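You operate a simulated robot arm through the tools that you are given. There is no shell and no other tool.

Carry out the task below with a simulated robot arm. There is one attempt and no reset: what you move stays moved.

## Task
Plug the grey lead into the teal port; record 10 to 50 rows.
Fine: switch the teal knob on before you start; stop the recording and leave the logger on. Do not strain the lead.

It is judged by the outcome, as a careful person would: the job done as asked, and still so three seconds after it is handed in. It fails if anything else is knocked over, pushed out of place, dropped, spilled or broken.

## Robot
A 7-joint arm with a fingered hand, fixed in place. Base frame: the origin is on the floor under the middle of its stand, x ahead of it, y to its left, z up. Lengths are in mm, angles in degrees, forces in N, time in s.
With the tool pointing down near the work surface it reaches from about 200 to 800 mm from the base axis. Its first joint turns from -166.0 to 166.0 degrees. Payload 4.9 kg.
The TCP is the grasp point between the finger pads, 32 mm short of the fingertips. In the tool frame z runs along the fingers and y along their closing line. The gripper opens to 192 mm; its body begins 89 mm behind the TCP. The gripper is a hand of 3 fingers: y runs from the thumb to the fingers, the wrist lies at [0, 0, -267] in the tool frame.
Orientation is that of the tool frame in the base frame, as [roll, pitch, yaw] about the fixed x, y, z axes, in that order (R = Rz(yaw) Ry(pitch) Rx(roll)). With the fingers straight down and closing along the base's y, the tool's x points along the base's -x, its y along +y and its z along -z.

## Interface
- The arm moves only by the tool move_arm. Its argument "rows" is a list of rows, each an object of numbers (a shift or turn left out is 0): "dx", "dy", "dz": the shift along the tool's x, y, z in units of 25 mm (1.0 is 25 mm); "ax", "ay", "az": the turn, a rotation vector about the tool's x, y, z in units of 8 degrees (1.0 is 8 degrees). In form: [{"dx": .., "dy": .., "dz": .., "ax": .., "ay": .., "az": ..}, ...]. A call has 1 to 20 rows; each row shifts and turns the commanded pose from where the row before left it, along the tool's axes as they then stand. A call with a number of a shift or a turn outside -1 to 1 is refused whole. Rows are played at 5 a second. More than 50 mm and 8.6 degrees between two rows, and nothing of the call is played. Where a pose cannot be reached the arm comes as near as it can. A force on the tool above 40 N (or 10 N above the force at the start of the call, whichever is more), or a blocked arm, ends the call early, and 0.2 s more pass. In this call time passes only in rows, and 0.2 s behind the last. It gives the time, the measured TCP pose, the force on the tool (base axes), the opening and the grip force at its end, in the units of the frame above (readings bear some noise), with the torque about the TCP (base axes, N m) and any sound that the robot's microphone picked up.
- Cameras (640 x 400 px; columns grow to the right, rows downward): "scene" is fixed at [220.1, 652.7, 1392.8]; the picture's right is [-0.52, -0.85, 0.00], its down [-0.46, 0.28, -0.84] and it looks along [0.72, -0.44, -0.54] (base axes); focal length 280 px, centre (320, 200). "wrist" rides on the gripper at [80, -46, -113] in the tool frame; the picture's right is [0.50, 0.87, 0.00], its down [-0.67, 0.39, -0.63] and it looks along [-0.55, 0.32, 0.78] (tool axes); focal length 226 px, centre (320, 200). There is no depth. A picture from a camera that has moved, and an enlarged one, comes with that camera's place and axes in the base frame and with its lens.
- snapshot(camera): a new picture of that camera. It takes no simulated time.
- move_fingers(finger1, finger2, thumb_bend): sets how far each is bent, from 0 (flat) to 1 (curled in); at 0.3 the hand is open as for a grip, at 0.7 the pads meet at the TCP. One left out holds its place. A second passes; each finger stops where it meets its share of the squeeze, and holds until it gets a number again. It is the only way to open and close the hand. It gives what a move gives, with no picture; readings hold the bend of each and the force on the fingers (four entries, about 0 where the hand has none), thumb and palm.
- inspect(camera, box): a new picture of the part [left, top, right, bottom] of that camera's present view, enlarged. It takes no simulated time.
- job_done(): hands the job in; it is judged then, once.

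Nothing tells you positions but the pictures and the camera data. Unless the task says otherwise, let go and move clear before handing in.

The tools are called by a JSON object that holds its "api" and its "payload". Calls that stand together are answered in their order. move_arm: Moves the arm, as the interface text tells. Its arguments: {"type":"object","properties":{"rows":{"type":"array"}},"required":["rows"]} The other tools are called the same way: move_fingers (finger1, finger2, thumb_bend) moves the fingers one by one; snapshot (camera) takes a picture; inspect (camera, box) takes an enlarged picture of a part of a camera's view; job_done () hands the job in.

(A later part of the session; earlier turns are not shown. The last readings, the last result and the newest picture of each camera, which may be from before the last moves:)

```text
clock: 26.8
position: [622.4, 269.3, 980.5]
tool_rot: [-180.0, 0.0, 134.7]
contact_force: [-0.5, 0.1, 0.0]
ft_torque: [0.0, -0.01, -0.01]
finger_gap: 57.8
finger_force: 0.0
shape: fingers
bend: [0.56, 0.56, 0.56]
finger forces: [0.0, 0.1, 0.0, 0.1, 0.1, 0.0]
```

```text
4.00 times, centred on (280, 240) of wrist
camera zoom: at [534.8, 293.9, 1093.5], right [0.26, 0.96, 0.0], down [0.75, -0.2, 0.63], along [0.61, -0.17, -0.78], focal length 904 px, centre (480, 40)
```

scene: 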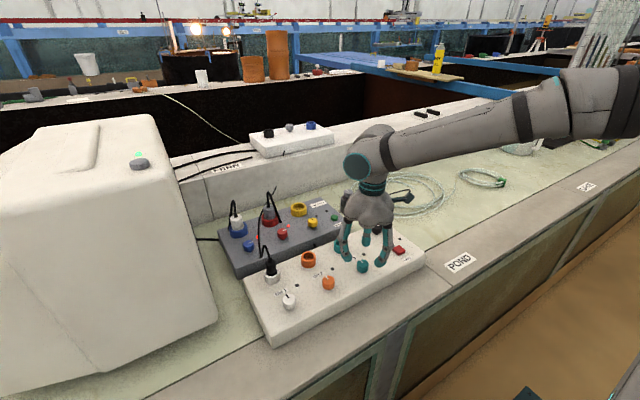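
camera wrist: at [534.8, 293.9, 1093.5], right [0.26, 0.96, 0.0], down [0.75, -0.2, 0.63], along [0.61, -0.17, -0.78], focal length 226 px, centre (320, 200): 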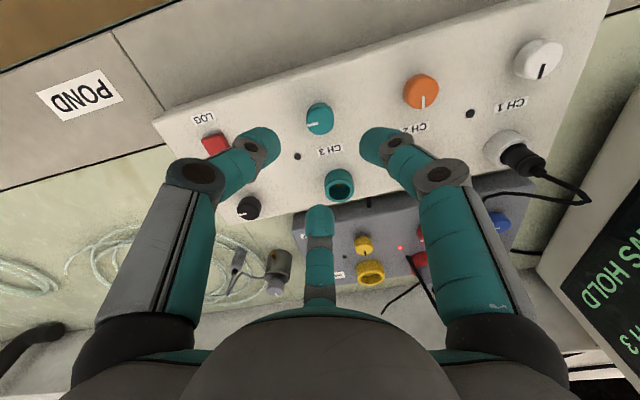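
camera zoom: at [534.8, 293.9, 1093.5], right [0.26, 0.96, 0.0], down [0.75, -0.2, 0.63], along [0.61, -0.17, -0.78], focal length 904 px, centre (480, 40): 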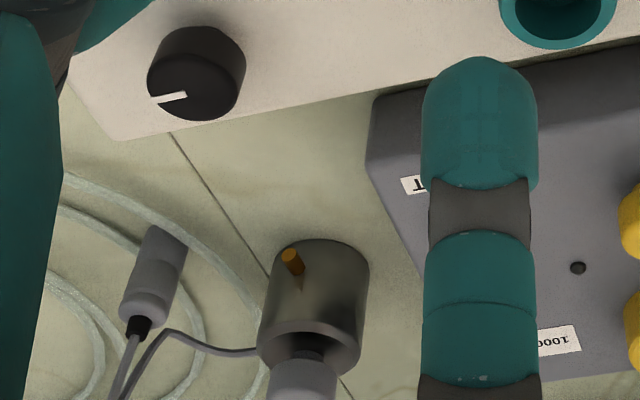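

The screen reads "… ROWS HOLD / NO SIGNAL CH 3" as far as visible, and the knob is set. Next I go back toward the plug, spinning the hand so that no finger lands on the lead's side (+x) of the plug.

{"api": "move_arm", "payload": {"rows": [{"az": -0.9375}, {"az": -0.9375}, {"az": -0.9375}, {"az": -0.9375}, {"az": -0.9375}, {"az": -0.9375}, {"az": -0.9375}, {"az": -0.9375}, {"az": -0.9375}, {"az": -0.9375}]}}

{"api": "move_arm", "payload": {"rows": [{"dx": 0.285, "dy": -0.915}, {"dx": 0.285, "dy": -0.915}, {"dx": 0.285, "dy": -0.915}, {"dx": 0.285, "dy": -0.915}, {"dx": 0.285, "dy": -0.915}, {"dx": 0.285, "dy": -0.915}, {"dx": 0.285, "dy": -0.915}, {"dx": 0.285, "dy": -0.915}, {"dx": 0.285, "dy": -0.915}, {"dx": 0.285, "dy": -0.915}, {"dx": 0.285, "dy": -0.915}]}}

{"api": "snapshot", "payload": {"camera": "scene"}}

```text
clock: 29.0
position: [622.3, 269.5, 982.2]
tool_rot: [180.0, 0.0, -150.3]
contact_force: [-0.6, -1.2, 0.4]
ft_torque: [-0.01, -0.02, 0.02]
finger_gap: 58.1
finger_force: 0.0
shape: fingers
bend: [0.56, 0.56, 0.56]
finger forces: [0.0, 0.1, 0.0, 0.0, 0.1, 0.0]
```

```text
clock: 31.4
position: [679.7, 11.5, 981.8]
tool_rot: [-179.9, 0.0, -150.3]
contact_force: [0.4, -0.3, 0.4]
ft_torque: [-0.01, -0.03, 0.01]
finger_gap: 58.2
finger_force: 0.0
shape: fingers
bend: [0.56, 0.56, 0.56]
finger forces: [0.0, 0.0, 0.1, 0.0, 0.0, 0.0]
```

```text
taken
```

scene: 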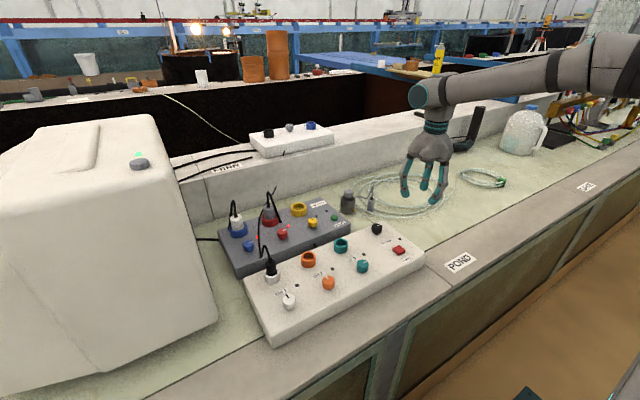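

The arm is back at (680, 12, 982). I'll tilt the tool 25° outward to reach farther, and move part-way toward the plug for a fresh look.

{"api": "move_arm", "payload": {"rows": [{"ax": 0.39, "ay": -0.677}, {"ax": 0.39, "ay": -0.677}, {"ax": 0.39, "ay": -0.677}, {"ax": 0.39, "ay": -0.677}, {"dx": -0.619, "dy": -0.357, "dz": 0.687}, {"dx": -0.619, "dy": -0.357, "dz": 0.687}, {"dx": -0.619, "dy": -0.357, "dz": 0.687}, {"dx": -0.619, "dy": -0.357, "dz": 0.687}, {"dx": -0.619, "dy": -0.357, "dz": 0.687}]}}

{"api": "snapshot", "payload": {"camera": "wrist"}}

{"api": "snapshot", "payload": {"camera": "scene"}}

```text
clock: 33.4
position: [796.4, 12.2, 941.1]
tool_rot: [-166.9, 21.5, -147.8]
contact_force: [0.2, 0.1, 0.5]
ft_torque: [0.02, 0.03, 0.01]
finger_gap: 58.3
finger_force: 0.1
shape: fingers
bend: [0.56, 0.56, 0.56]
finger forces: [0.0, 0.1, 0.0, 0.0, 0.0, 0.0]
```

```text
taken
camera wrist: at [708.3, -67.2, 1023.7], right [-0.78, 0.5, -0.37], down [0.09, 0.67, 0.74], along [0.62, 0.54, -0.57], focal length 226 px, centre (320, 200)
```

wrist: 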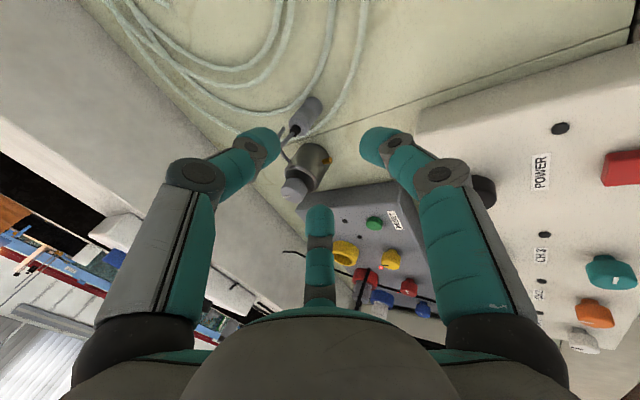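

```text
taken
```

scene: 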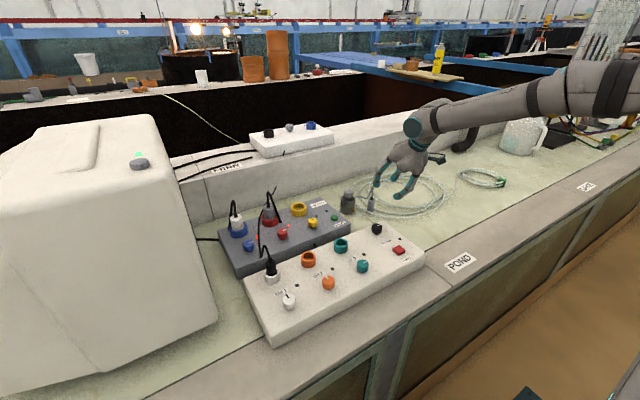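

{"api": "inspect", "payload": {"camera": "wrist", "box": [256, 80, 384, 160]}}

{"api": "inspect", "payload": {"camera": "wrist", "box": [256, 130, 384, 210]}}

```text
5.00 times, centred on (320, 120) of wrist
camera zoom: at [708.3, -67.2, 1023.7], right [-0.78, 0.5, -0.37], down [0.09, 0.67, 0.74], along [0.62, 0.54, -0.57], focal length 1130 px, centre (320, 600)
```

zoom: 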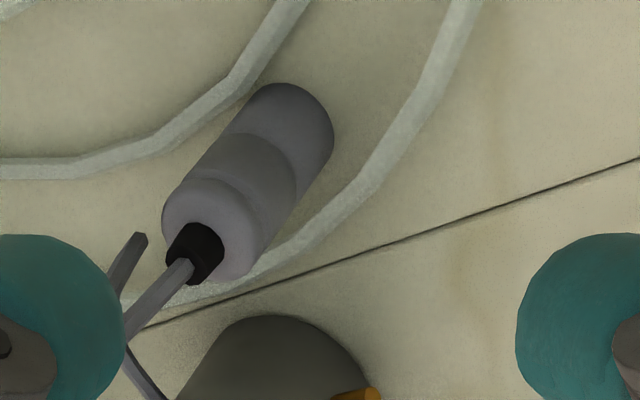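

```text
5.00 times, centred on (320, 170) of wrist
camera zoom: at [708.3, -67.2, 1023.7], right [-0.78, 0.5, -0.37], down [0.09, 0.67, 0.74], along [0.62, 0.54, -0.57], focal length 1130 px, centre (320, 350)
```

zoom: 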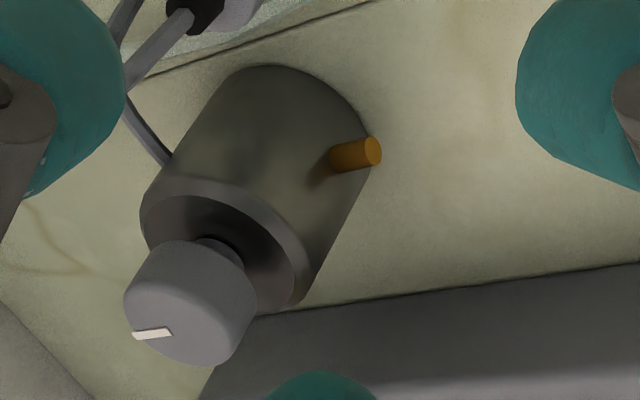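

The plug is at roughly (887, 8), upright, its lead arching off to the far side. I'll spin the hand 15° so the lead falls between two fingers, open slightly, and move above the plug.

{"api": "move_fingers", "payload": {"finger1": 0.53, "finger2": 0.53, "thumb_bend": 0.53}}

{"api": "move_arm", "payload": {"rows": [{"az": 0.9375}, {"az": 0.9375}, {"dx": -0.596, "dy": -0.208, "dz": 0.746}, {"dx": -0.596, "dy": -0.208, "dz": 0.746}, {"dx": -0.596, "dy": -0.208, "dz": 0.746}, {"dx": -0.596, "dy": -0.208, "dz": 0.746}]}}

{"api": "snapshot", "payload": {"camera": "wrist"}}

{"api": "inspect", "payload": {"camera": "scene", "box": [330, 140, 442, 210]}}

```text
clock: 34.4
position: [797.1, 12.6, 941.4]
tool_rot: [-166.9, 21.4, -147.8]
contact_force: [0.1, 0.0, 0.1]
ft_torque: [0.02, -0.03, 0.03]
finger_gap: 70.8
finger_force: 0.2
shape: fingers
bend: [0.53, 0.53, 0.53]
finger forces: [0.0, 0.0, 0.0, 0.0, 0.0, 0.0]
```

```text
clock: 35.8
position: [886.9, 7.6, 900.9]
tool_rot: [-173.1, 24.1, -163.8]
contact_force: [-0.3, 0.1, 1.1]
ft_torque: [0.01, 0.09, -0.02]
finger_gap: 71.0
finger_force: 0.1
shape: fingers
bend: [0.53, 0.53, 0.53]
finger forces: [0.0, 0.0, 0.1, 0.1, 0.0, 0.0]
```

```text
taken
camera wrist: at [780.3, -56.7, 974.6], right [-0.64, 0.71, -0.3], down [0.23, 0.55, 0.8], along [0.74, 0.44, -0.51], focal length 226 px, centre (320, 200)
```

wrist: 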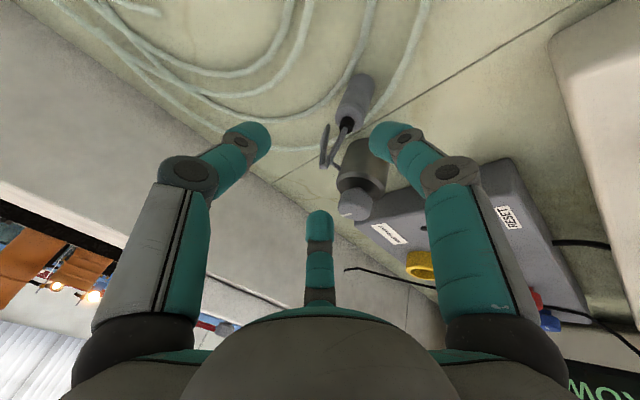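

```text
5.71 times, centred on (386, 175) of scene
camera zoom: at [220.1, 652.7, 1392.8], right [-0.52, -0.85, 0.0], down [-0.46, 0.28, -0.84], along [0.72, -0.44, -0.54], focal length 1600 px, centre (-57, 343)
```

zoom: 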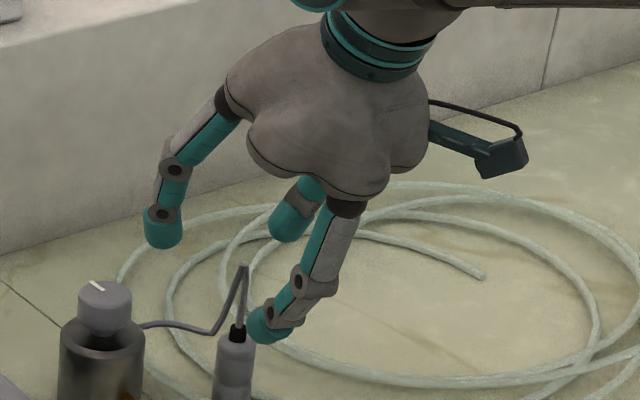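

{"api": "inspect", "payload": {"camera": "wrist", "box": [288, 60, 416, 140]}}

{"api": "inspect", "payload": {"camera": "wrist", "box": [288, 110, 416, 190]}}

```text
5.00 times, centred on (352, 100) of wrist
camera zoom: at [780.3, -56.7, 974.6], right [-0.64, 0.71, -0.3], down [0.23, 0.55, 0.8], along [0.74, 0.44, -0.51], focal length 1130 px, centre (160, 700)
```

zoom: 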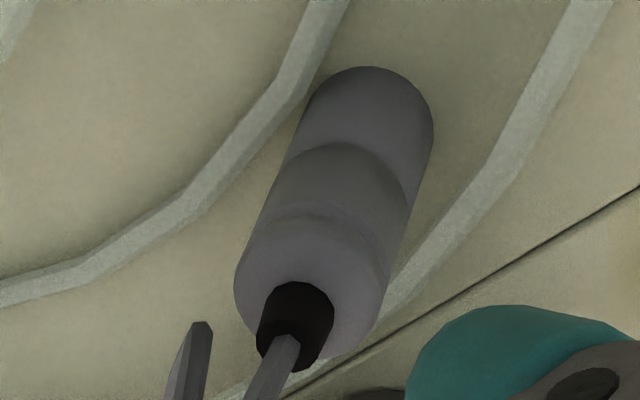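

```text
5.00 times, centred on (352, 150) of wrist
camera zoom: at [780.3, -56.7, 974.6], right [-0.64, 0.71, -0.3], down [0.23, 0.55, 0.8], along [0.74, 0.44, -0.51], focal length 1130 px, centre (160, 450)
```

zoom: 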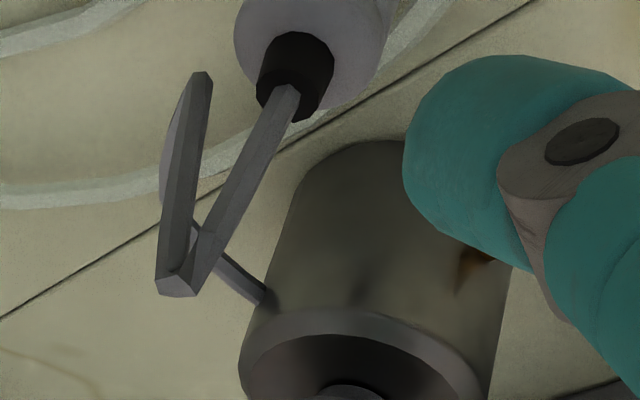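

The plug's top is at about (887, 7, 816), about 25 mm wide. Because the tool is tilted, I'll place the tool axis to cross the plug at z ≈ 805, stepping back 11 mm and descending most of the way first.

{"api": "move_arm", "payload": {"rows": [{"dx": 0.388, "dy": 0.079, "dz": -0.184}, {"dx": 0.298, "dy": 0.08, "dz": 0.6615}, {"dx": 0.298, "dy": 0.08, "dz": 0.6615}, {"dx": 0.298, "dy": 0.08, "dz": 0.6615}]}}

{"api": "snapshot", "payload": {"camera": "wrist"}}

{"api": "inspect", "payload": {"camera": "scene", "box": [330, 150, 442, 220]}}

```text
clock: 36.8
position: [873.3, 6.3, 845.4]
tool_rot: [-173.0, 24.2, -163.8]
contact_force: [0.0, 0.1, -0.1]
ft_torque: [0.0, 0.03, -0.01]
finger_gap: 71.0
finger_force: 0.1
shape: fingers
bend: [0.53, 0.53, 0.53]
finger forces: [0.1, 0.0, 0.0, 0.1, 0.1, 0.0]
```

```text
taken
camera wrist: at [767.3, -57.8, 920.4], right [-0.64, 0.71, -0.3], down [0.23, 0.55, 0.8], along [0.73, 0.44, -0.51], focal length 226 px, centre (320, 200)
```

wrist: 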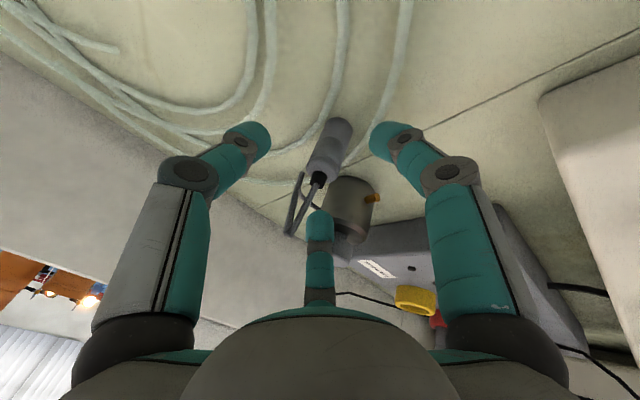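

```text
5.71 times, centred on (386, 185) of scene
camera zoom: at [220.1, 652.7, 1392.8], right [-0.52, -0.85, 0.0], down [-0.46, 0.28, -0.84], along [0.72, -0.44, -0.54], focal length 1600 px, centre (-57, 286)
```

zoom: 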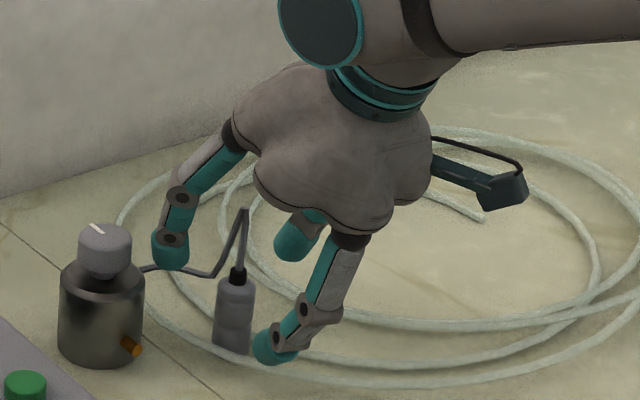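

{"api": "inspect", "payload": {"camera": "wrist", "box": [256, 105, 384, 185]}}

{"api": "inspect", "payload": {"camera": "wrist", "box": [220, 130, 400, 243]}}

```text
5.00 times, centred on (320, 145) of wrist
camera zoom: at [767.3, -57.8, 920.4], right [-0.64, 0.71, -0.3], down [0.23, 0.55, 0.8], along [0.73, 0.44, -0.51], focal length 1130 px, centre (320, 475)
```

zoom: 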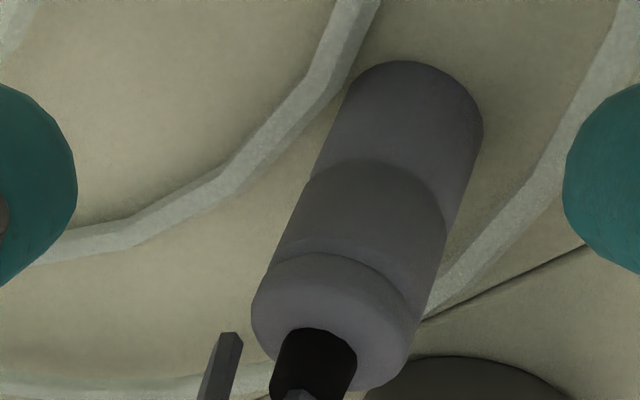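

```text
3.54 times, centred on (310, 186) of wrist
camera zoom: at [767.3, -57.8, 920.4], right [-0.64, 0.71, -0.3], down [0.23, 0.55, 0.8], along [0.73, 0.44, -0.51], focal length 800 px, centre (355, 248)
```

zoom: 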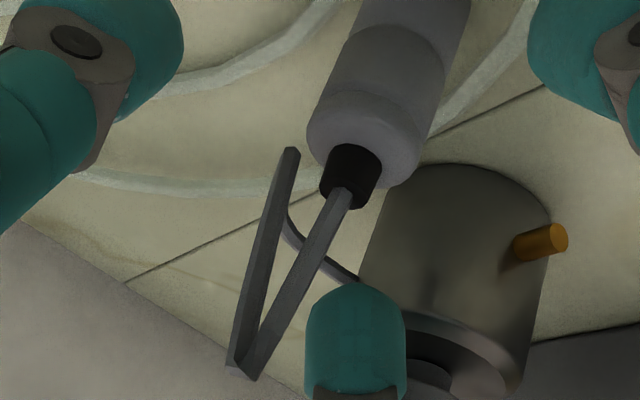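

The plug sits centred between the fingers, with the lead passing between thumb and far finger. I'll descend the last 17 mm and close gently.

{"api": "move_arm", "payload": {"rows": [{"dx": 0.139, "dy": 0.037, "dz": 0.308}, {"dx": 0.139, "dy": 0.037, "dz": 0.308}]}}

{"api": "move_fingers", "payload": {"finger1": 0.61, "finger2": 0.61, "thumb_bend": 0.61}}

{"api": "snapshot", "payload": {"camera": "wrist"}}

{"api": "inspect", "payload": {"camera": "scene", "box": [330, 150, 442, 220]}}

```text
clock: 37.4
position: [873.6, 6.7, 828.0]
tool_rot: [-173.1, 24.0, -163.7]
contact_force: [0.2, 0.9, 0.2]
ft_torque: [0.01, 0.02, -0.01]
finger_gap: 70.8
finger_force: 0.1
shape: fingers
bend: [0.53, 0.53, 0.53]
finger forces: [0.0, 0.0, 0.0, 0.0, 0.1, 0.1]
```

```text
clock: 38.4
position: [874.0, 5.8, 828.6]
tool_rot: [-173.2, 24.1, -163.8]
contact_force: [-0.5, 0.3, -0.2]
ft_torque: [-0.01, 0.0, -0.01]
finger_gap: 38.5
finger_force: 0.0
shape: fingers
bend: [0.61, 0.61, 0.61]
finger forces: [0.0, 0.1, 0.0, 0.1, 0.0, 0.0]
```

```text
taken
camera wrist: at [768.3, -58.2, 902.9], right [-0.64, 0.71, -0.3], down [0.23, 0.55, 0.8], along [0.73, 0.44, -0.51], focal length 226 px, centre (320, 200)
```

wrist: 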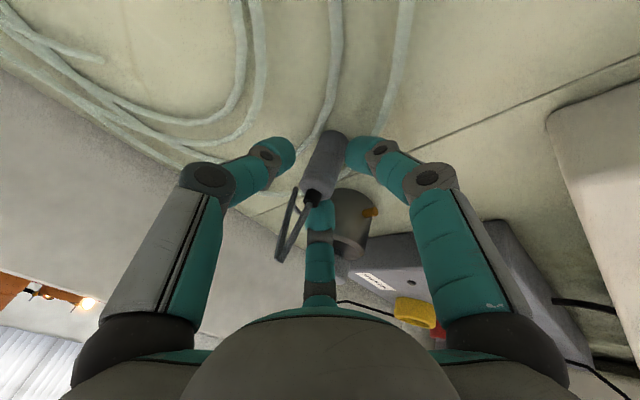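

```text
5.71 times, centred on (386, 185) of scene
camera zoom: at [220.1, 652.7, 1392.8], right [-0.52, -0.85, 0.0], down [-0.46, 0.28, -0.84], along [0.72, -0.44, -0.54], focal length 1600 px, centre (-57, 286)
```

zoom: 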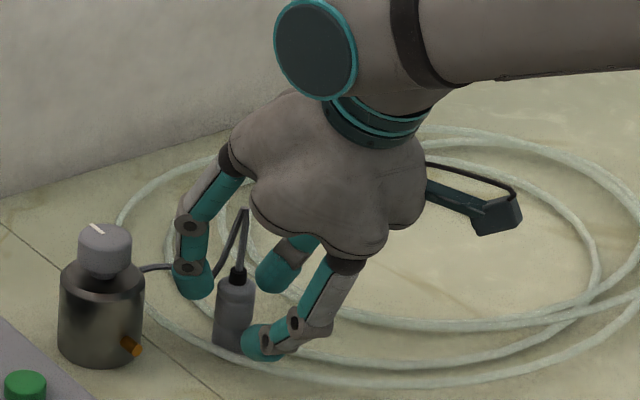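

{"api": "inspect", "payload": {"camera": "wrist", "box": [240, 110, 400, 210]}}

```text
4.00 times, centred on (320, 160) of wrist
camera zoom: at [768.3, -58.2, 902.9], right [-0.64, 0.71, -0.3], down [0.23, 0.55, 0.8], along [0.73, 0.44, -0.51], focal length 904 px, centre (320, 360)
```

zoom: 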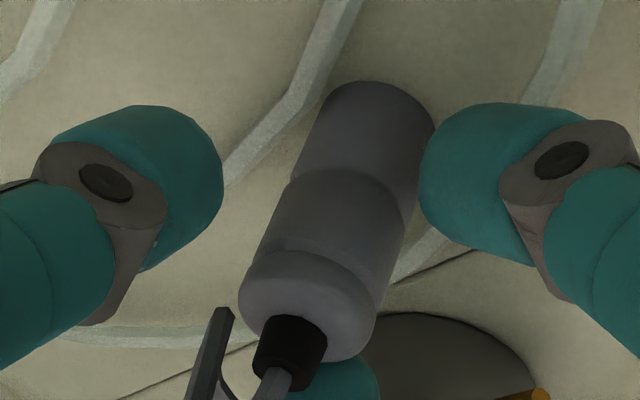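

The near finger is slightly closer to the plug than the thumb, so I'll shift the hand about 3 mm and then close.

{"api": "move_arm", "payload": {"rows": [{"dx": 0.095, "dy": 0.067, "dz": -0.05}]}}

{"api": "move_fingers", "payload": {"finger1": 0.66, "finger2": 0.66, "thumb_bend": 0.66}}

{"api": "inspect", "payload": {"camera": "wrist", "box": [240, 110, 400, 210]}}

{"api": "inspect", "payload": {"camera": "scene", "box": [330, 150, 442, 220]}}

```text
clock: 38.8
position: [871.7, 7.7, 828.0]
tool_rot: [-173.2, 24.1, -163.8]
contact_force: [0.8, -0.8, 0.1]
ft_torque: [-0.02, -0.01, 0.04]
finger_gap: 38.2
finger_force: 0.0
shape: fingers
bend: [0.61, 0.61, 0.61]
finger forces: [0.0, 0.0, 0.0, 0.0, 0.0, 0.0]
```

```text
clock: 39.8
position: [871.5, 7.7, 828.6]
tool_rot: [-173.1, 24.1, -163.8]
contact_force: [-0.5, 0.3, 0.9]
ft_torque: [-0.01, 0.01, 0.0]
finger_gap: 21.0
finger_force: 2.9
shape: fingers
bend: [0.65, 0.64, 0.65]
finger forces: [0.5, 2.6, 0.0, 0.0, 2.3, 0.1]
```

```text
4.00 times, centred on (320, 160) of wrist
camera zoom: at [765.5, -57.1, 902.3], right [-0.64, 0.71, -0.3], down [0.23, 0.55, 0.8], along [0.73, 0.44, -0.51], focal length 904 px, centre (320, 360)
```

zoom: 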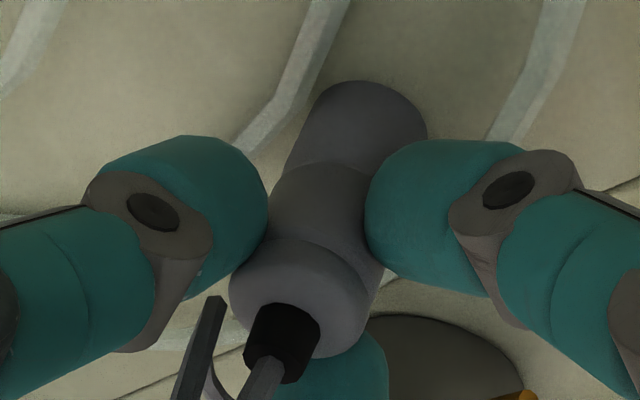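

```text
5.71 times, centred on (386, 185) of scene
camera zoom: at [220.1, 652.7, 1392.8], right [-0.52, -0.85, 0.0], down [-0.46, 0.28, -0.84], along [0.72, -0.44, -0.54], focal length 1600 px, centre (-57, 286)
```

zoom: 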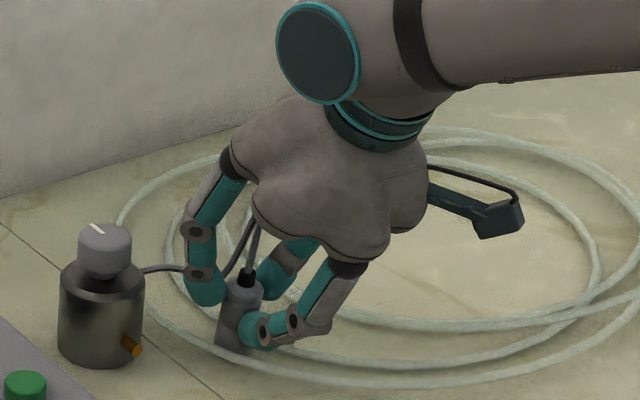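

All fingers touch the plug, and it is nearly upright. I'll firm the grip, then lift 30 mm and see how the lead behaves.

{"api": "move_fingers", "payload": {"finger1": 0.72, "finger2": 0.72, "thumb_bend": 0.72}}

{"api": "inspect", "payload": {"camera": "wrist", "box": [240, 110, 400, 210]}}

{"api": "inspect", "payload": {"camera": "scene", "box": [330, 150, 442, 220]}}

```text
clock: 40.8
position: [871.2, 6.6, 828.7]
tool_rot: [-173.0, 24.1, -163.7]
contact_force: [0.1, -0.2, -0.7]
ft_torque: [-0.01, -0.01, -0.03]
finger_gap: 17.7
finger_force: 12.9
shape: fingers
bend: [0.66, 0.64, 0.67]
finger forces: [6.9, 9.0, 0.0, 0.0, 10.8, 0.0]
```

```text
4.00 times, centred on (320, 160) of wrist
camera zoom: at [765.5, -57.1, 902.2], right [-0.64, 0.71, -0.3], down [0.23, 0.55, 0.8], along [0.73, 0.44, -0.51], focal length 904 px, centre (320, 360)
```

zoom: 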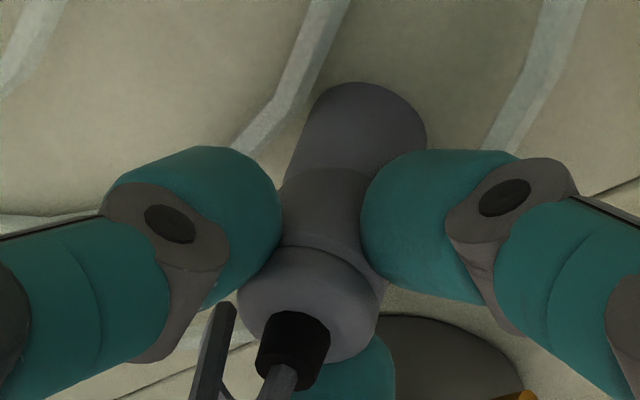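

```text
5.71 times, centred on (386, 185) of scene
camera zoom: at [220.1, 652.7, 1392.8], right [-0.52, -0.85, 0.0], down [-0.46, 0.28, -0.84], along [0.72, -0.44, -0.54], focal length 1600 px, centre (-57, 286)
```

zoom: 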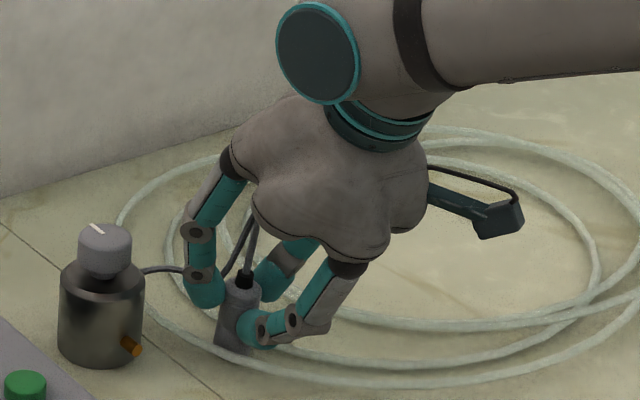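

{"api": "move_arm", "payload": {"rows": [{"dx": -0.163, "dy": -0.044, "dz": -0.363}, {"dx": -0.163, "dy": -0.044, "dz": -0.363}, {"dx": -0.163, "dy": -0.044, "dz": -0.363}]}}

{"api": "snapshot", "payload": {"camera": "wrist"}}

{"api": "inspect", "payload": {"camera": "wrist", "box": [240, 110, 400, 210]}}

{"api": "inspect", "payload": {"camera": "scene", "box": [330, 150, 442, 220]}}

```text
clock: 41.6
position: [872.9, 6.9, 859.5]
tool_rot: [-173.1, 24.1, -163.8]
contact_force: [-0.1, 0.2, -1.0]
ft_torque: [0.01, 0.01, 0.02]
finger_gap: 17.9
finger_force: 13.4
shape: fingers
bend: [0.66, 0.64, 0.67]
finger forces: [6.9, 9.0, 0.0, 0.0, 10.8, 0.0]
```

```text
taken
camera wrist: at [765.6, -57.7, 933.1], right [-0.64, 0.71, -0.3], down [0.23, 0.55, 0.8], along [0.73, 0.44, -0.51], focal length 226 px, centre (320, 200)
```

wrist: 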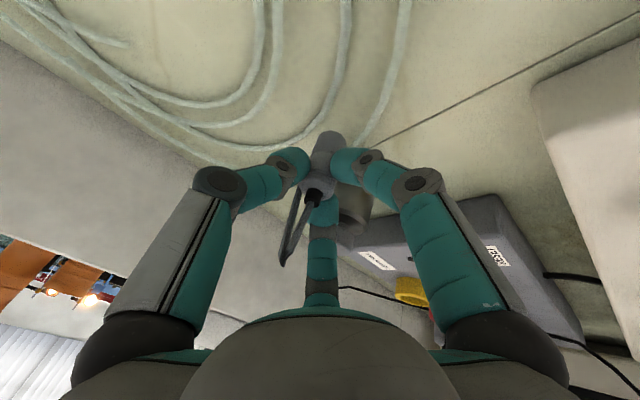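

```text
4.00 times, centred on (320, 160) of wrist
camera zoom: at [765.6, -57.7, 933.1], right [-0.64, 0.71, -0.3], down [0.23, 0.55, 0.8], along [0.73, 0.44, -0.51], focal length 904 px, centre (320, 360)
```

zoom: 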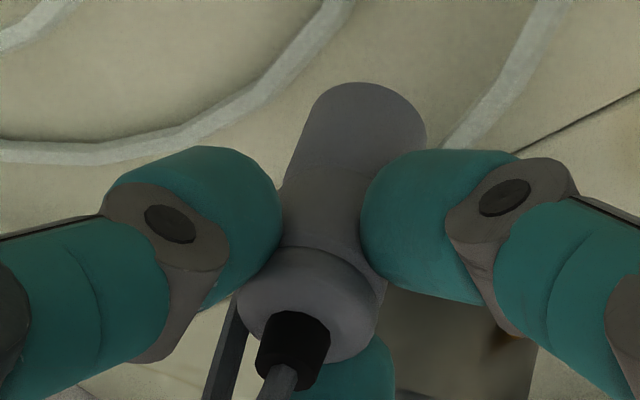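

```text
5.71 times, centred on (386, 185) of scene
camera zoom: at [220.1, 652.7, 1392.8], right [-0.52, -0.85, 0.0], down [-0.46, 0.28, -0.84], along [0.72, -0.44, -0.54], focal length 1600 px, centre (-57, 286)
```

zoom: 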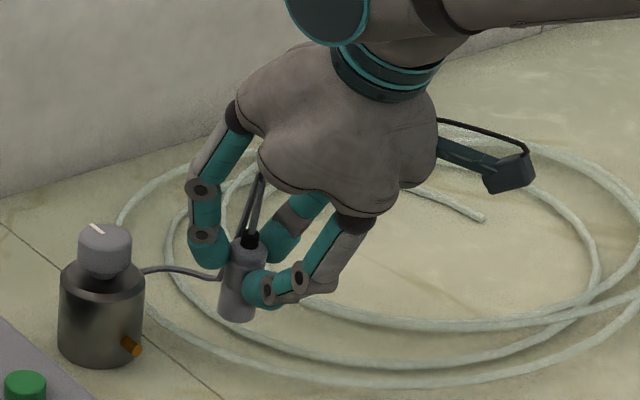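

The plug is held almost upright and the lead still has slack. I'll move part of the way toward the port, keeping well within the lead's length, to see whether it stays the same length.

{"api": "move_arm", "payload": {"rows": [{"dx": 0.245, "dy": 0.51, "dz": -0.558}, {"dx": 0.245, "dy": 0.51, "dz": -0.558}, {"dx": 0.245, "dy": 0.51, "dz": -0.558}, {"dx": 0.245, "dy": 0.51, "dz": -0.558}]}}

{"api": "snapshot", "payload": {"camera": "wrist"}}

{"api": "inspect", "payload": {"camera": "scene", "box": [310, 130, 438, 210]}}

```text
clock: 42.6
position: [814.9, 50.1, 893.6]
tool_rot: [-173.1, 24.1, -163.8]
contact_force: [-0.7, -0.3, -1.0]
ft_torque: [-0.01, -0.02, 0.0]
finger_gap: 17.6
finger_force: 13.7
shape: fingers
bend: [0.66, 0.64, 0.67]
finger forces: [7.0, 9.0, 0.1, 0.0, 10.6, 0.1]
```

```text
taken
camera wrist: at [708.6, -13.4, 967.7], right [-0.64, 0.71, -0.3], down [0.23, 0.55, 0.8], along [0.73, 0.44, -0.51], focal length 226 px, centre (320, 200)
```

wrist: 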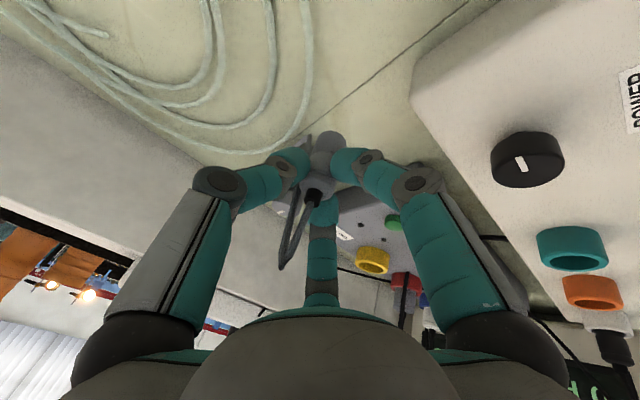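

```text
5.00 times, centred on (374, 170) of scene
camera zoom: at [220.1, 652.7, 1392.8], right [-0.52, -0.85, 0.0], down [-0.46, 0.28, -0.84], along [0.72, -0.44, -0.54], focal length 1400 px, centre (50, 350)
```

zoom: 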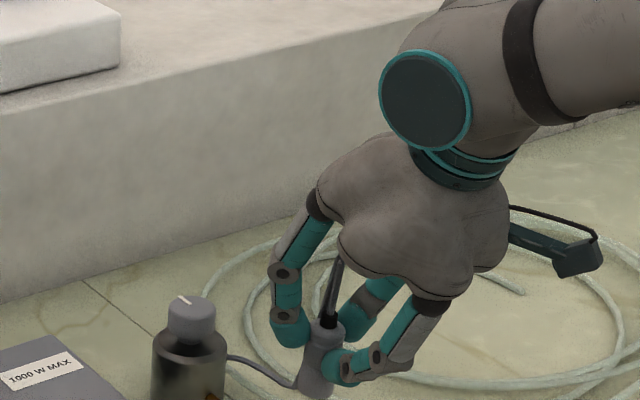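

{"api": "inspect", "payload": {"camera": "wrist", "box": [240, 110, 400, 210]}}

{"api": "inspect", "payload": {"camera": "wrist", "box": [240, 190, 400, 290]}}

{"api": "inspect", "payload": {"camera": "scene", "box": [330, 170, 410, 220]}}

```text
4.00 times, centred on (320, 160) of wrist
camera zoom: at [708.6, -13.4, 967.7], right [-0.64, 0.71, -0.3], down [0.23, 0.55, 0.8], along [0.73, 0.44, -0.51], focal length 904 px, centre (320, 360)
```

zoom: 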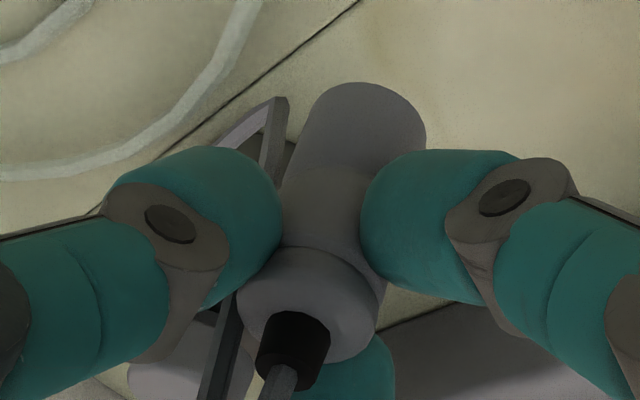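

```text
4.00 times, centred on (320, 240) of wrist
camera zoom: at [708.6, -13.4, 967.7], right [-0.64, 0.71, -0.3], down [0.23, 0.55, 0.8], along [0.73, 0.44, -0.51], focal length 904 px, centre (320, 40)
```

zoom: 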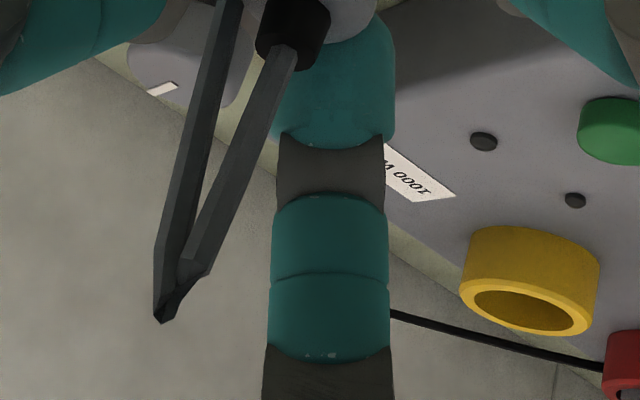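

```text
8.00 times, centred on (370, 195) of scene
camera zoom: at [220.1, 652.7, 1392.8], right [-0.52, -0.85, 0.0], down [-0.46, 0.28, -0.84], along [0.72, -0.44, -0.54], focal length 2240 px, centre (-80, 240)
```

zoom: 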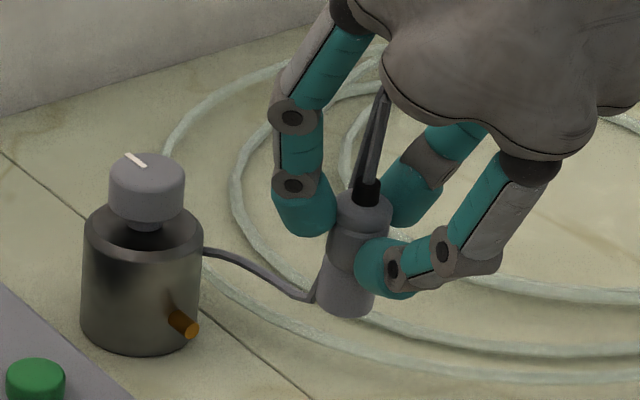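

The lead's path is longer now (about 290 mm against 205 mm before) with no pull on the tool, so it is paying out and the pot can stay where it is. I'll raise to clear the port rims and continue halfway, watching force and slack.

{"api": "move_arm", "payload": {"rows": [{"dx": -0.22, "dy": -0.059, "dz": -0.49}, {"dx": -0.22, "dy": -0.059, "dz": -0.49}, {"dx": 0.108, "dy": 0.788, "dz": -0.144}, {"dx": 0.108, "dy": 0.788, "dz": -0.144}, {"dx": 0.108, "dy": 0.788, "dz": -0.144}]}}

{"api": "inspect", "payload": {"camera": "scene", "box": [300, 150, 428, 230]}}

{"api": "snapshot", "payload": {"camera": "wrist"}}

```text
clock: 43.8
position: [789.6, 106.2, 922.0]
tool_rot: [-173.1, 24.1, -163.8]
contact_force: [0.1, 0.4, 0.0]
ft_torque: [0.0, 0.01, -0.02]
finger_gap: 17.8
finger_force: 13.9
shape: fingers
bend: [0.66, 0.64, 0.67]
finger forces: [6.9, 9.2, 0.0, 0.0, 10.6, 0.0]
```

```text
5.00 times, centred on (364, 190) of scene
camera zoom: at [220.1, 652.7, 1392.8], right [-0.52, -0.85, 0.0], down [-0.46, 0.28, -0.84], along [0.72, -0.44, -0.54], focal length 1400 px, centre (100, 250)
```

zoom: 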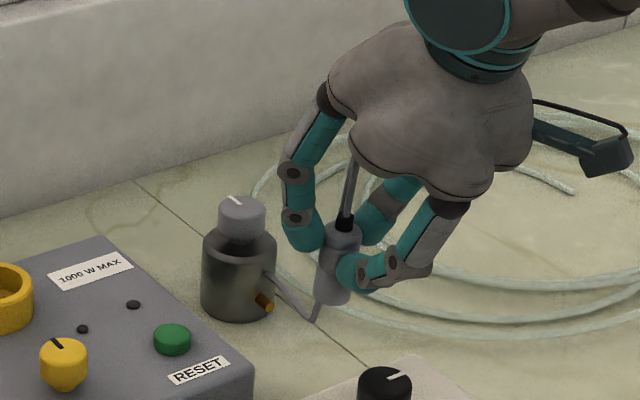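

```text
taken
camera wrist: at [683.3, 41.8, 996.8], right [-0.64, 0.71, -0.3], down [0.23, 0.55, 0.8], along [0.73, 0.44, -0.51], focal length 226 px, centre (320, 200)
```

wrist: 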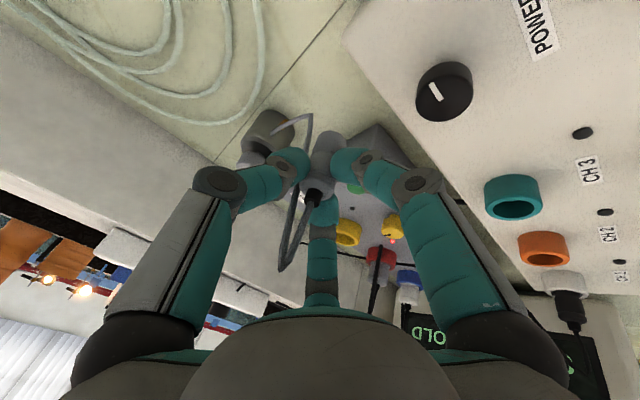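

{"api": "move_arm", "payload": {"rows": [{"dx": 0.125, "dy": 0.89, "dz": -0.164}, {"dx": 0.125, "dy": 0.89, "dz": -0.164}, {"dx": 0.125, "dy": 0.89, "dz": -0.164}, {"dx": 0.125, "dy": 0.89, "dz": -0.164}]}}

{"api": "inspect", "payload": {"camera": "scene", "box": [280, 150, 408, 230]}}

{"api": "snapshot", "payload": {"camera": "wrist"}}

```text
clock: 44.8
position: [751.9, 189.7, 921.1]
tool_rot: [-173.1, 24.2, -163.8]
contact_force: [0.2, -0.6, 0.2]
ft_torque: [-0.02, -0.03, -0.01]
finger_gap: 17.5
finger_force: 12.6
shape: fingers
bend: [0.66, 0.64, 0.67]
finger forces: [6.8, 9.1, 0.0, 0.0, 10.6, 0.1]
```

```text
5.00 times, centred on (344, 190) of scene
camera zoom: at [220.1, 652.7, 1392.8], right [-0.52, -0.85, 0.0], down [-0.46, 0.28, -0.84], along [0.72, -0.44, -0.54], focal length 1400 px, centre (200, 250)
```

zoom: 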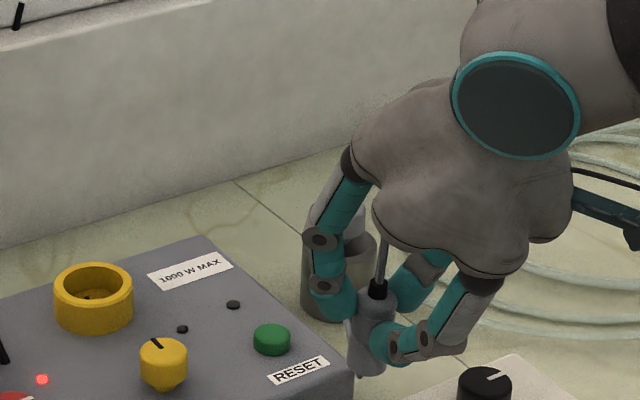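

```text
taken
camera wrist: at [645.6, 124.9, 995.3], right [-0.64, 0.71, -0.3], down [0.23, 0.55, 0.8], along [0.74, 0.44, -0.51], focal length 226 px, centre (320, 200)
```

wrist: 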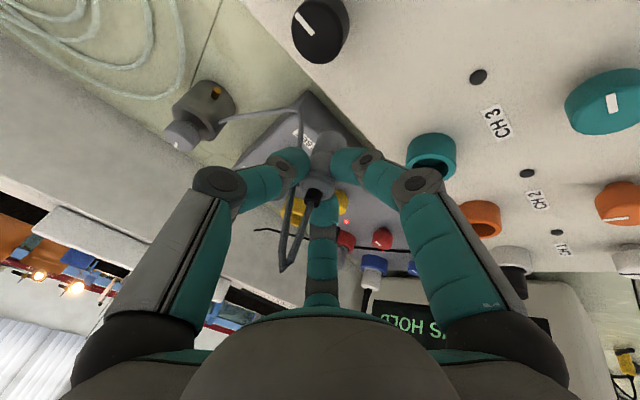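

No pull on the tool and the lead still hangs with a bend in it. I'll go on to just above the port.

{"api": "move_arm", "payload": {"rows": [{"dx": 0.125, "dy": 0.89, "dz": -0.164}, {"dx": 0.125, "dy": 0.89, "dz": -0.164}, {"dx": 0.125, "dy": 0.89, "dz": -0.164}]}}

{"api": "snapshot", "payload": {"camera": "wrist"}}

{"api": "inspect", "payload": {"camera": "wrist", "box": [230, 90, 430, 215]}}

{"api": "inspect", "payload": {"camera": "scene", "box": [280, 180, 408, 260]}}

```text
clock: 45.6
position: [722.0, 251.4, 920.6]
tool_rot: [-173.1, 24.0, -163.7]
contact_force: [0.2, 0.4, -1.3]
ft_torque: [-0.02, 0.0, -0.01]
finger_gap: 17.8
finger_force: 13.3
shape: fingers
bend: [0.66, 0.64, 0.67]
finger forces: [6.8, 9.2, 0.1, 0.0, 10.6, 0.1]
```

```text
taken
camera wrist: at [616.1, 186.9, 995.3], right [-0.64, 0.71, -0.3], down [0.23, 0.55, 0.8], along [0.73, 0.44, -0.51], focal length 226 px, centre (320, 200)
```

wrist: 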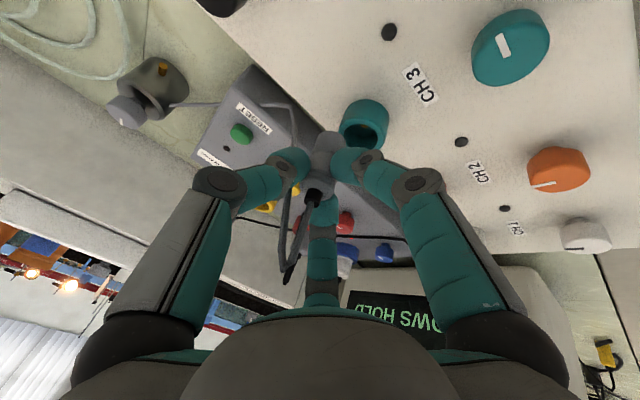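

```text
3.20 times, centred on (330, 152) of wrist
camera zoom: at [616.1, 186.9, 995.3], right [-0.64, 0.71, -0.3], down [0.23, 0.55, 0.8], along [0.73, 0.44, -0.51], focal length 723 px, centre (288, 352)
```

zoom: 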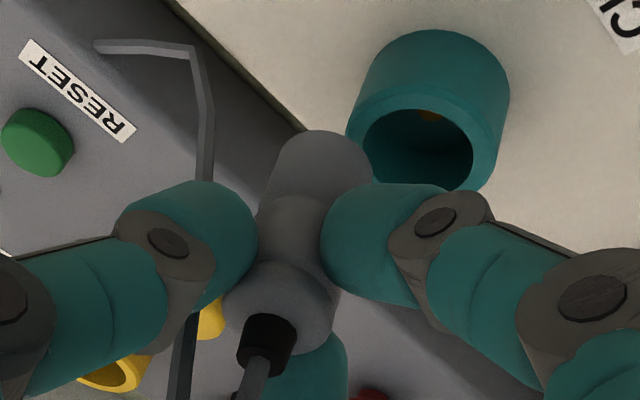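

```text
5.00 times, centred on (344, 220) of scene
camera zoom: at [220.1, 652.7, 1392.8], right [-0.52, -0.85, 0.0], down [-0.46, 0.28, -0.84], along [0.72, -0.44, -0.54], focal length 1400 px, centre (200, 100)
```

zoom: 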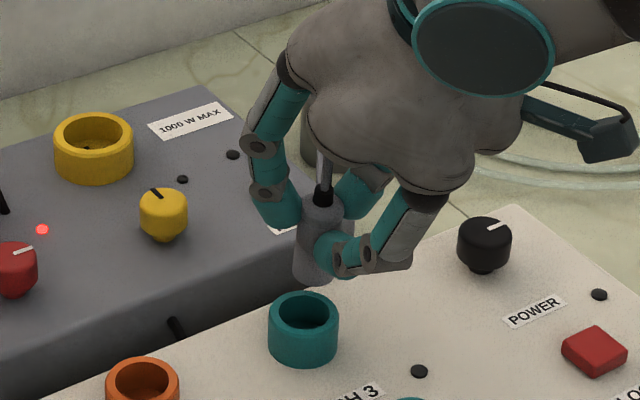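

The plug is now just beside the teal port with its top leaning a few degrees toward the robot; the port's rim is around (725.5, 269.7, 837). I'll straighten the plug by 5°, then move over the hole while staying above the rim.

{"api": "move_arm", "payload": {"rows": [{"ax": -0.081, "ay": 0.302}, {"ax": -0.081, "ay": 0.302}, {"dx": 0.034, "dy": 0.382, "dz": -0.048}, {"dx": 0.034, "dy": 0.382, "dz": -0.048}]}}

{"api": "inspect", "payload": {"camera": "wrist", "box": [230, 90, 430, 215]}}

{"api": "inspect", "payload": {"camera": "scene", "box": [280, 180, 408, 260]}}

```text
clock: 46.6
position: [714.8, 268.4, 921.3]
tool_rot: [-174.7, 19.2, -164.4]
contact_force: [0.7, 0.4, -0.5]
ft_torque: [-0.02, 0.03, -0.01]
finger_gap: 17.9
finger_force: 13.1
shape: fingers
bend: [0.66, 0.64, 0.67]
finger forces: [6.6, 9.0, 0.1, 0.0, 10.6, 0.0]
```

```text
3.20 times, centred on (330, 152) of wrist
camera zoom: at [616.0, 204.6, 1004.6], right [-0.66, 0.71, -0.24], down [0.3, 0.55, 0.78], along [0.69, 0.44, -0.58], focal length 723 px, centre (288, 352)
```

zoom: 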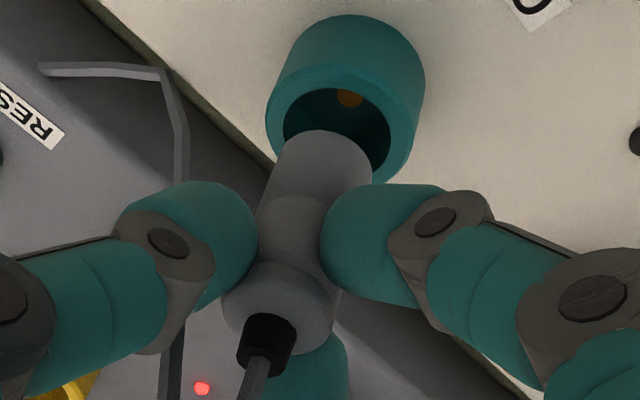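

```text
5.00 times, centred on (344, 220) of scene
camera zoom: at [220.1, 652.7, 1392.8], right [-0.52, -0.85, 0.0], down [-0.46, 0.28, -0.84], along [0.72, -0.44, -0.54], focal length 1400 px, centre (200, 100)
```

zoom: 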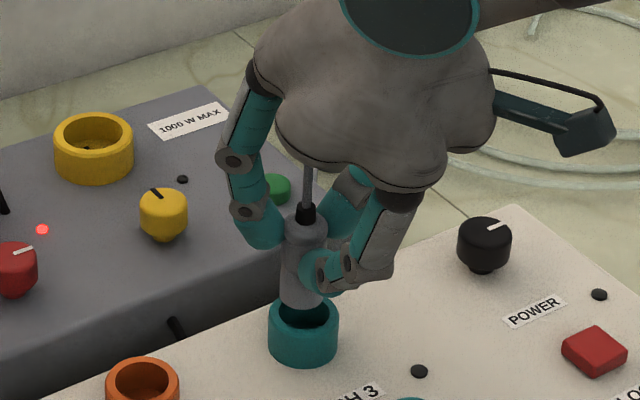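

{"api": "inspect", "payload": {"camera": "scene", "box": [316, 215, 364, 255]}}

{"api": "inspect", "payload": {"camera": "wrist", "box": [296, 90, 376, 150]}}

```text
10.00 times, centred on (340, 235) of scene
camera zoom: at [220.1, 652.7, 1392.8], right [-0.52, -0.85, 0.0], down [-0.46, 0.28, -0.84], along [0.72, -0.44, -0.54], focal length 2800 px, centre (120, -150)
```

zoom: 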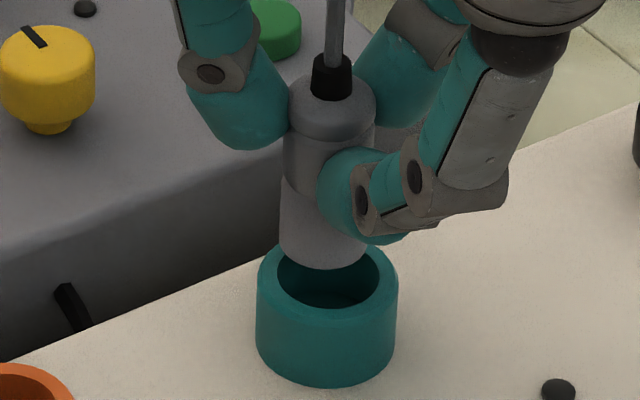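

```text
6.67 times, centred on (336, 120) of wrist
camera zoom: at [616.0, 204.6, 1004.6], right [-0.66, 0.71, -0.24], down [0.3, 0.55, 0.78], along [0.69, 0.44, -0.58], focal length 1507 px, centre (213, 733)
```

zoom: 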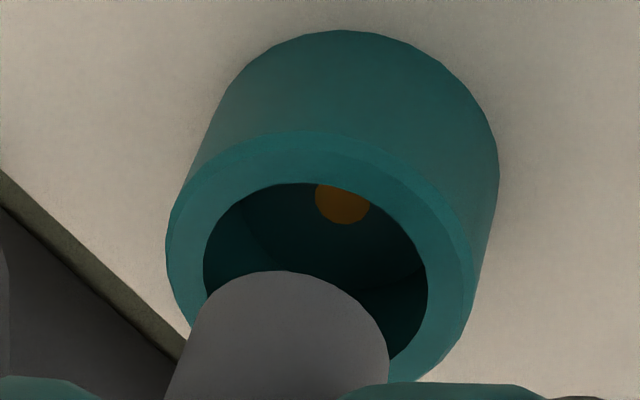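

The plug is vertical, its bottom about 14 mm above the rim and offset by roughly (+1.7, +1.1) mm from the hole's centre. I'll correct that and lower to just above the rim to check again.

{"api": "move_arm", "payload": {"rows": [{"dx": 0.073, "dy": -0.026, "dz": -0.023}, {"dx": 0.132, "dy": 0.035, "dz": 0.376}]}}

{"api": "inspect", "payload": {"camera": "scene", "box": [316, 215, 364, 255]}}

{"api": "inspect", "payload": {"camera": "wrist", "box": [296, 90, 376, 150]}}

```text
clock: 47.2
position: [713.2, 267.9, 910.3]
tool_rot: [-174.7, 19.3, -164.4]
contact_force: [-0.1, 0.1, -1.4]
ft_torque: [0.01, -0.03, -0.01]
finger_gap: 17.7
finger_force: 12.9
shape: fingers
bend: [0.66, 0.64, 0.67]
finger forces: [6.6, 9.1, 0.0, 0.0, 10.5, 0.1]
```

```text
10.00 times, centred on (340, 235) of scene
camera zoom: at [220.1, 652.7, 1392.8], right [-0.52, -0.85, 0.0], down [-0.46, 0.28, -0.84], along [0.72, -0.44, -0.54], focal length 2800 px, centre (120, -150)
```

zoom: 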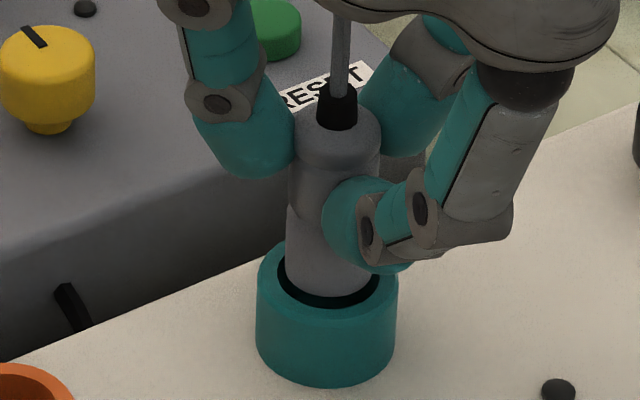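

```text
6.67 times, centred on (336, 120) of wrist
camera zoom: at [614.8, 202.8, 994.0], right [-0.66, 0.71, -0.24], down [0.3, 0.55, 0.78], along [0.69, 0.44, -0.58], focal length 1507 px, centre (213, 733)
```

zoom: 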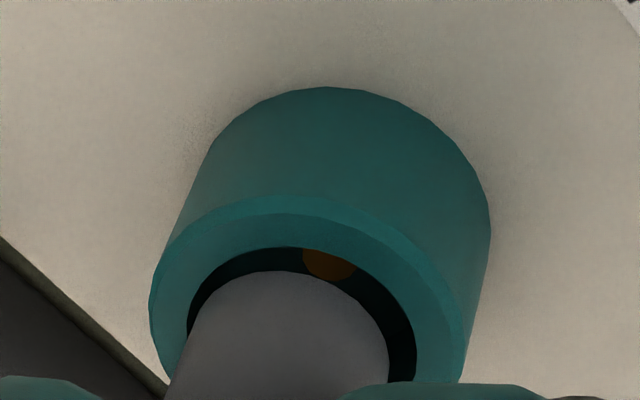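

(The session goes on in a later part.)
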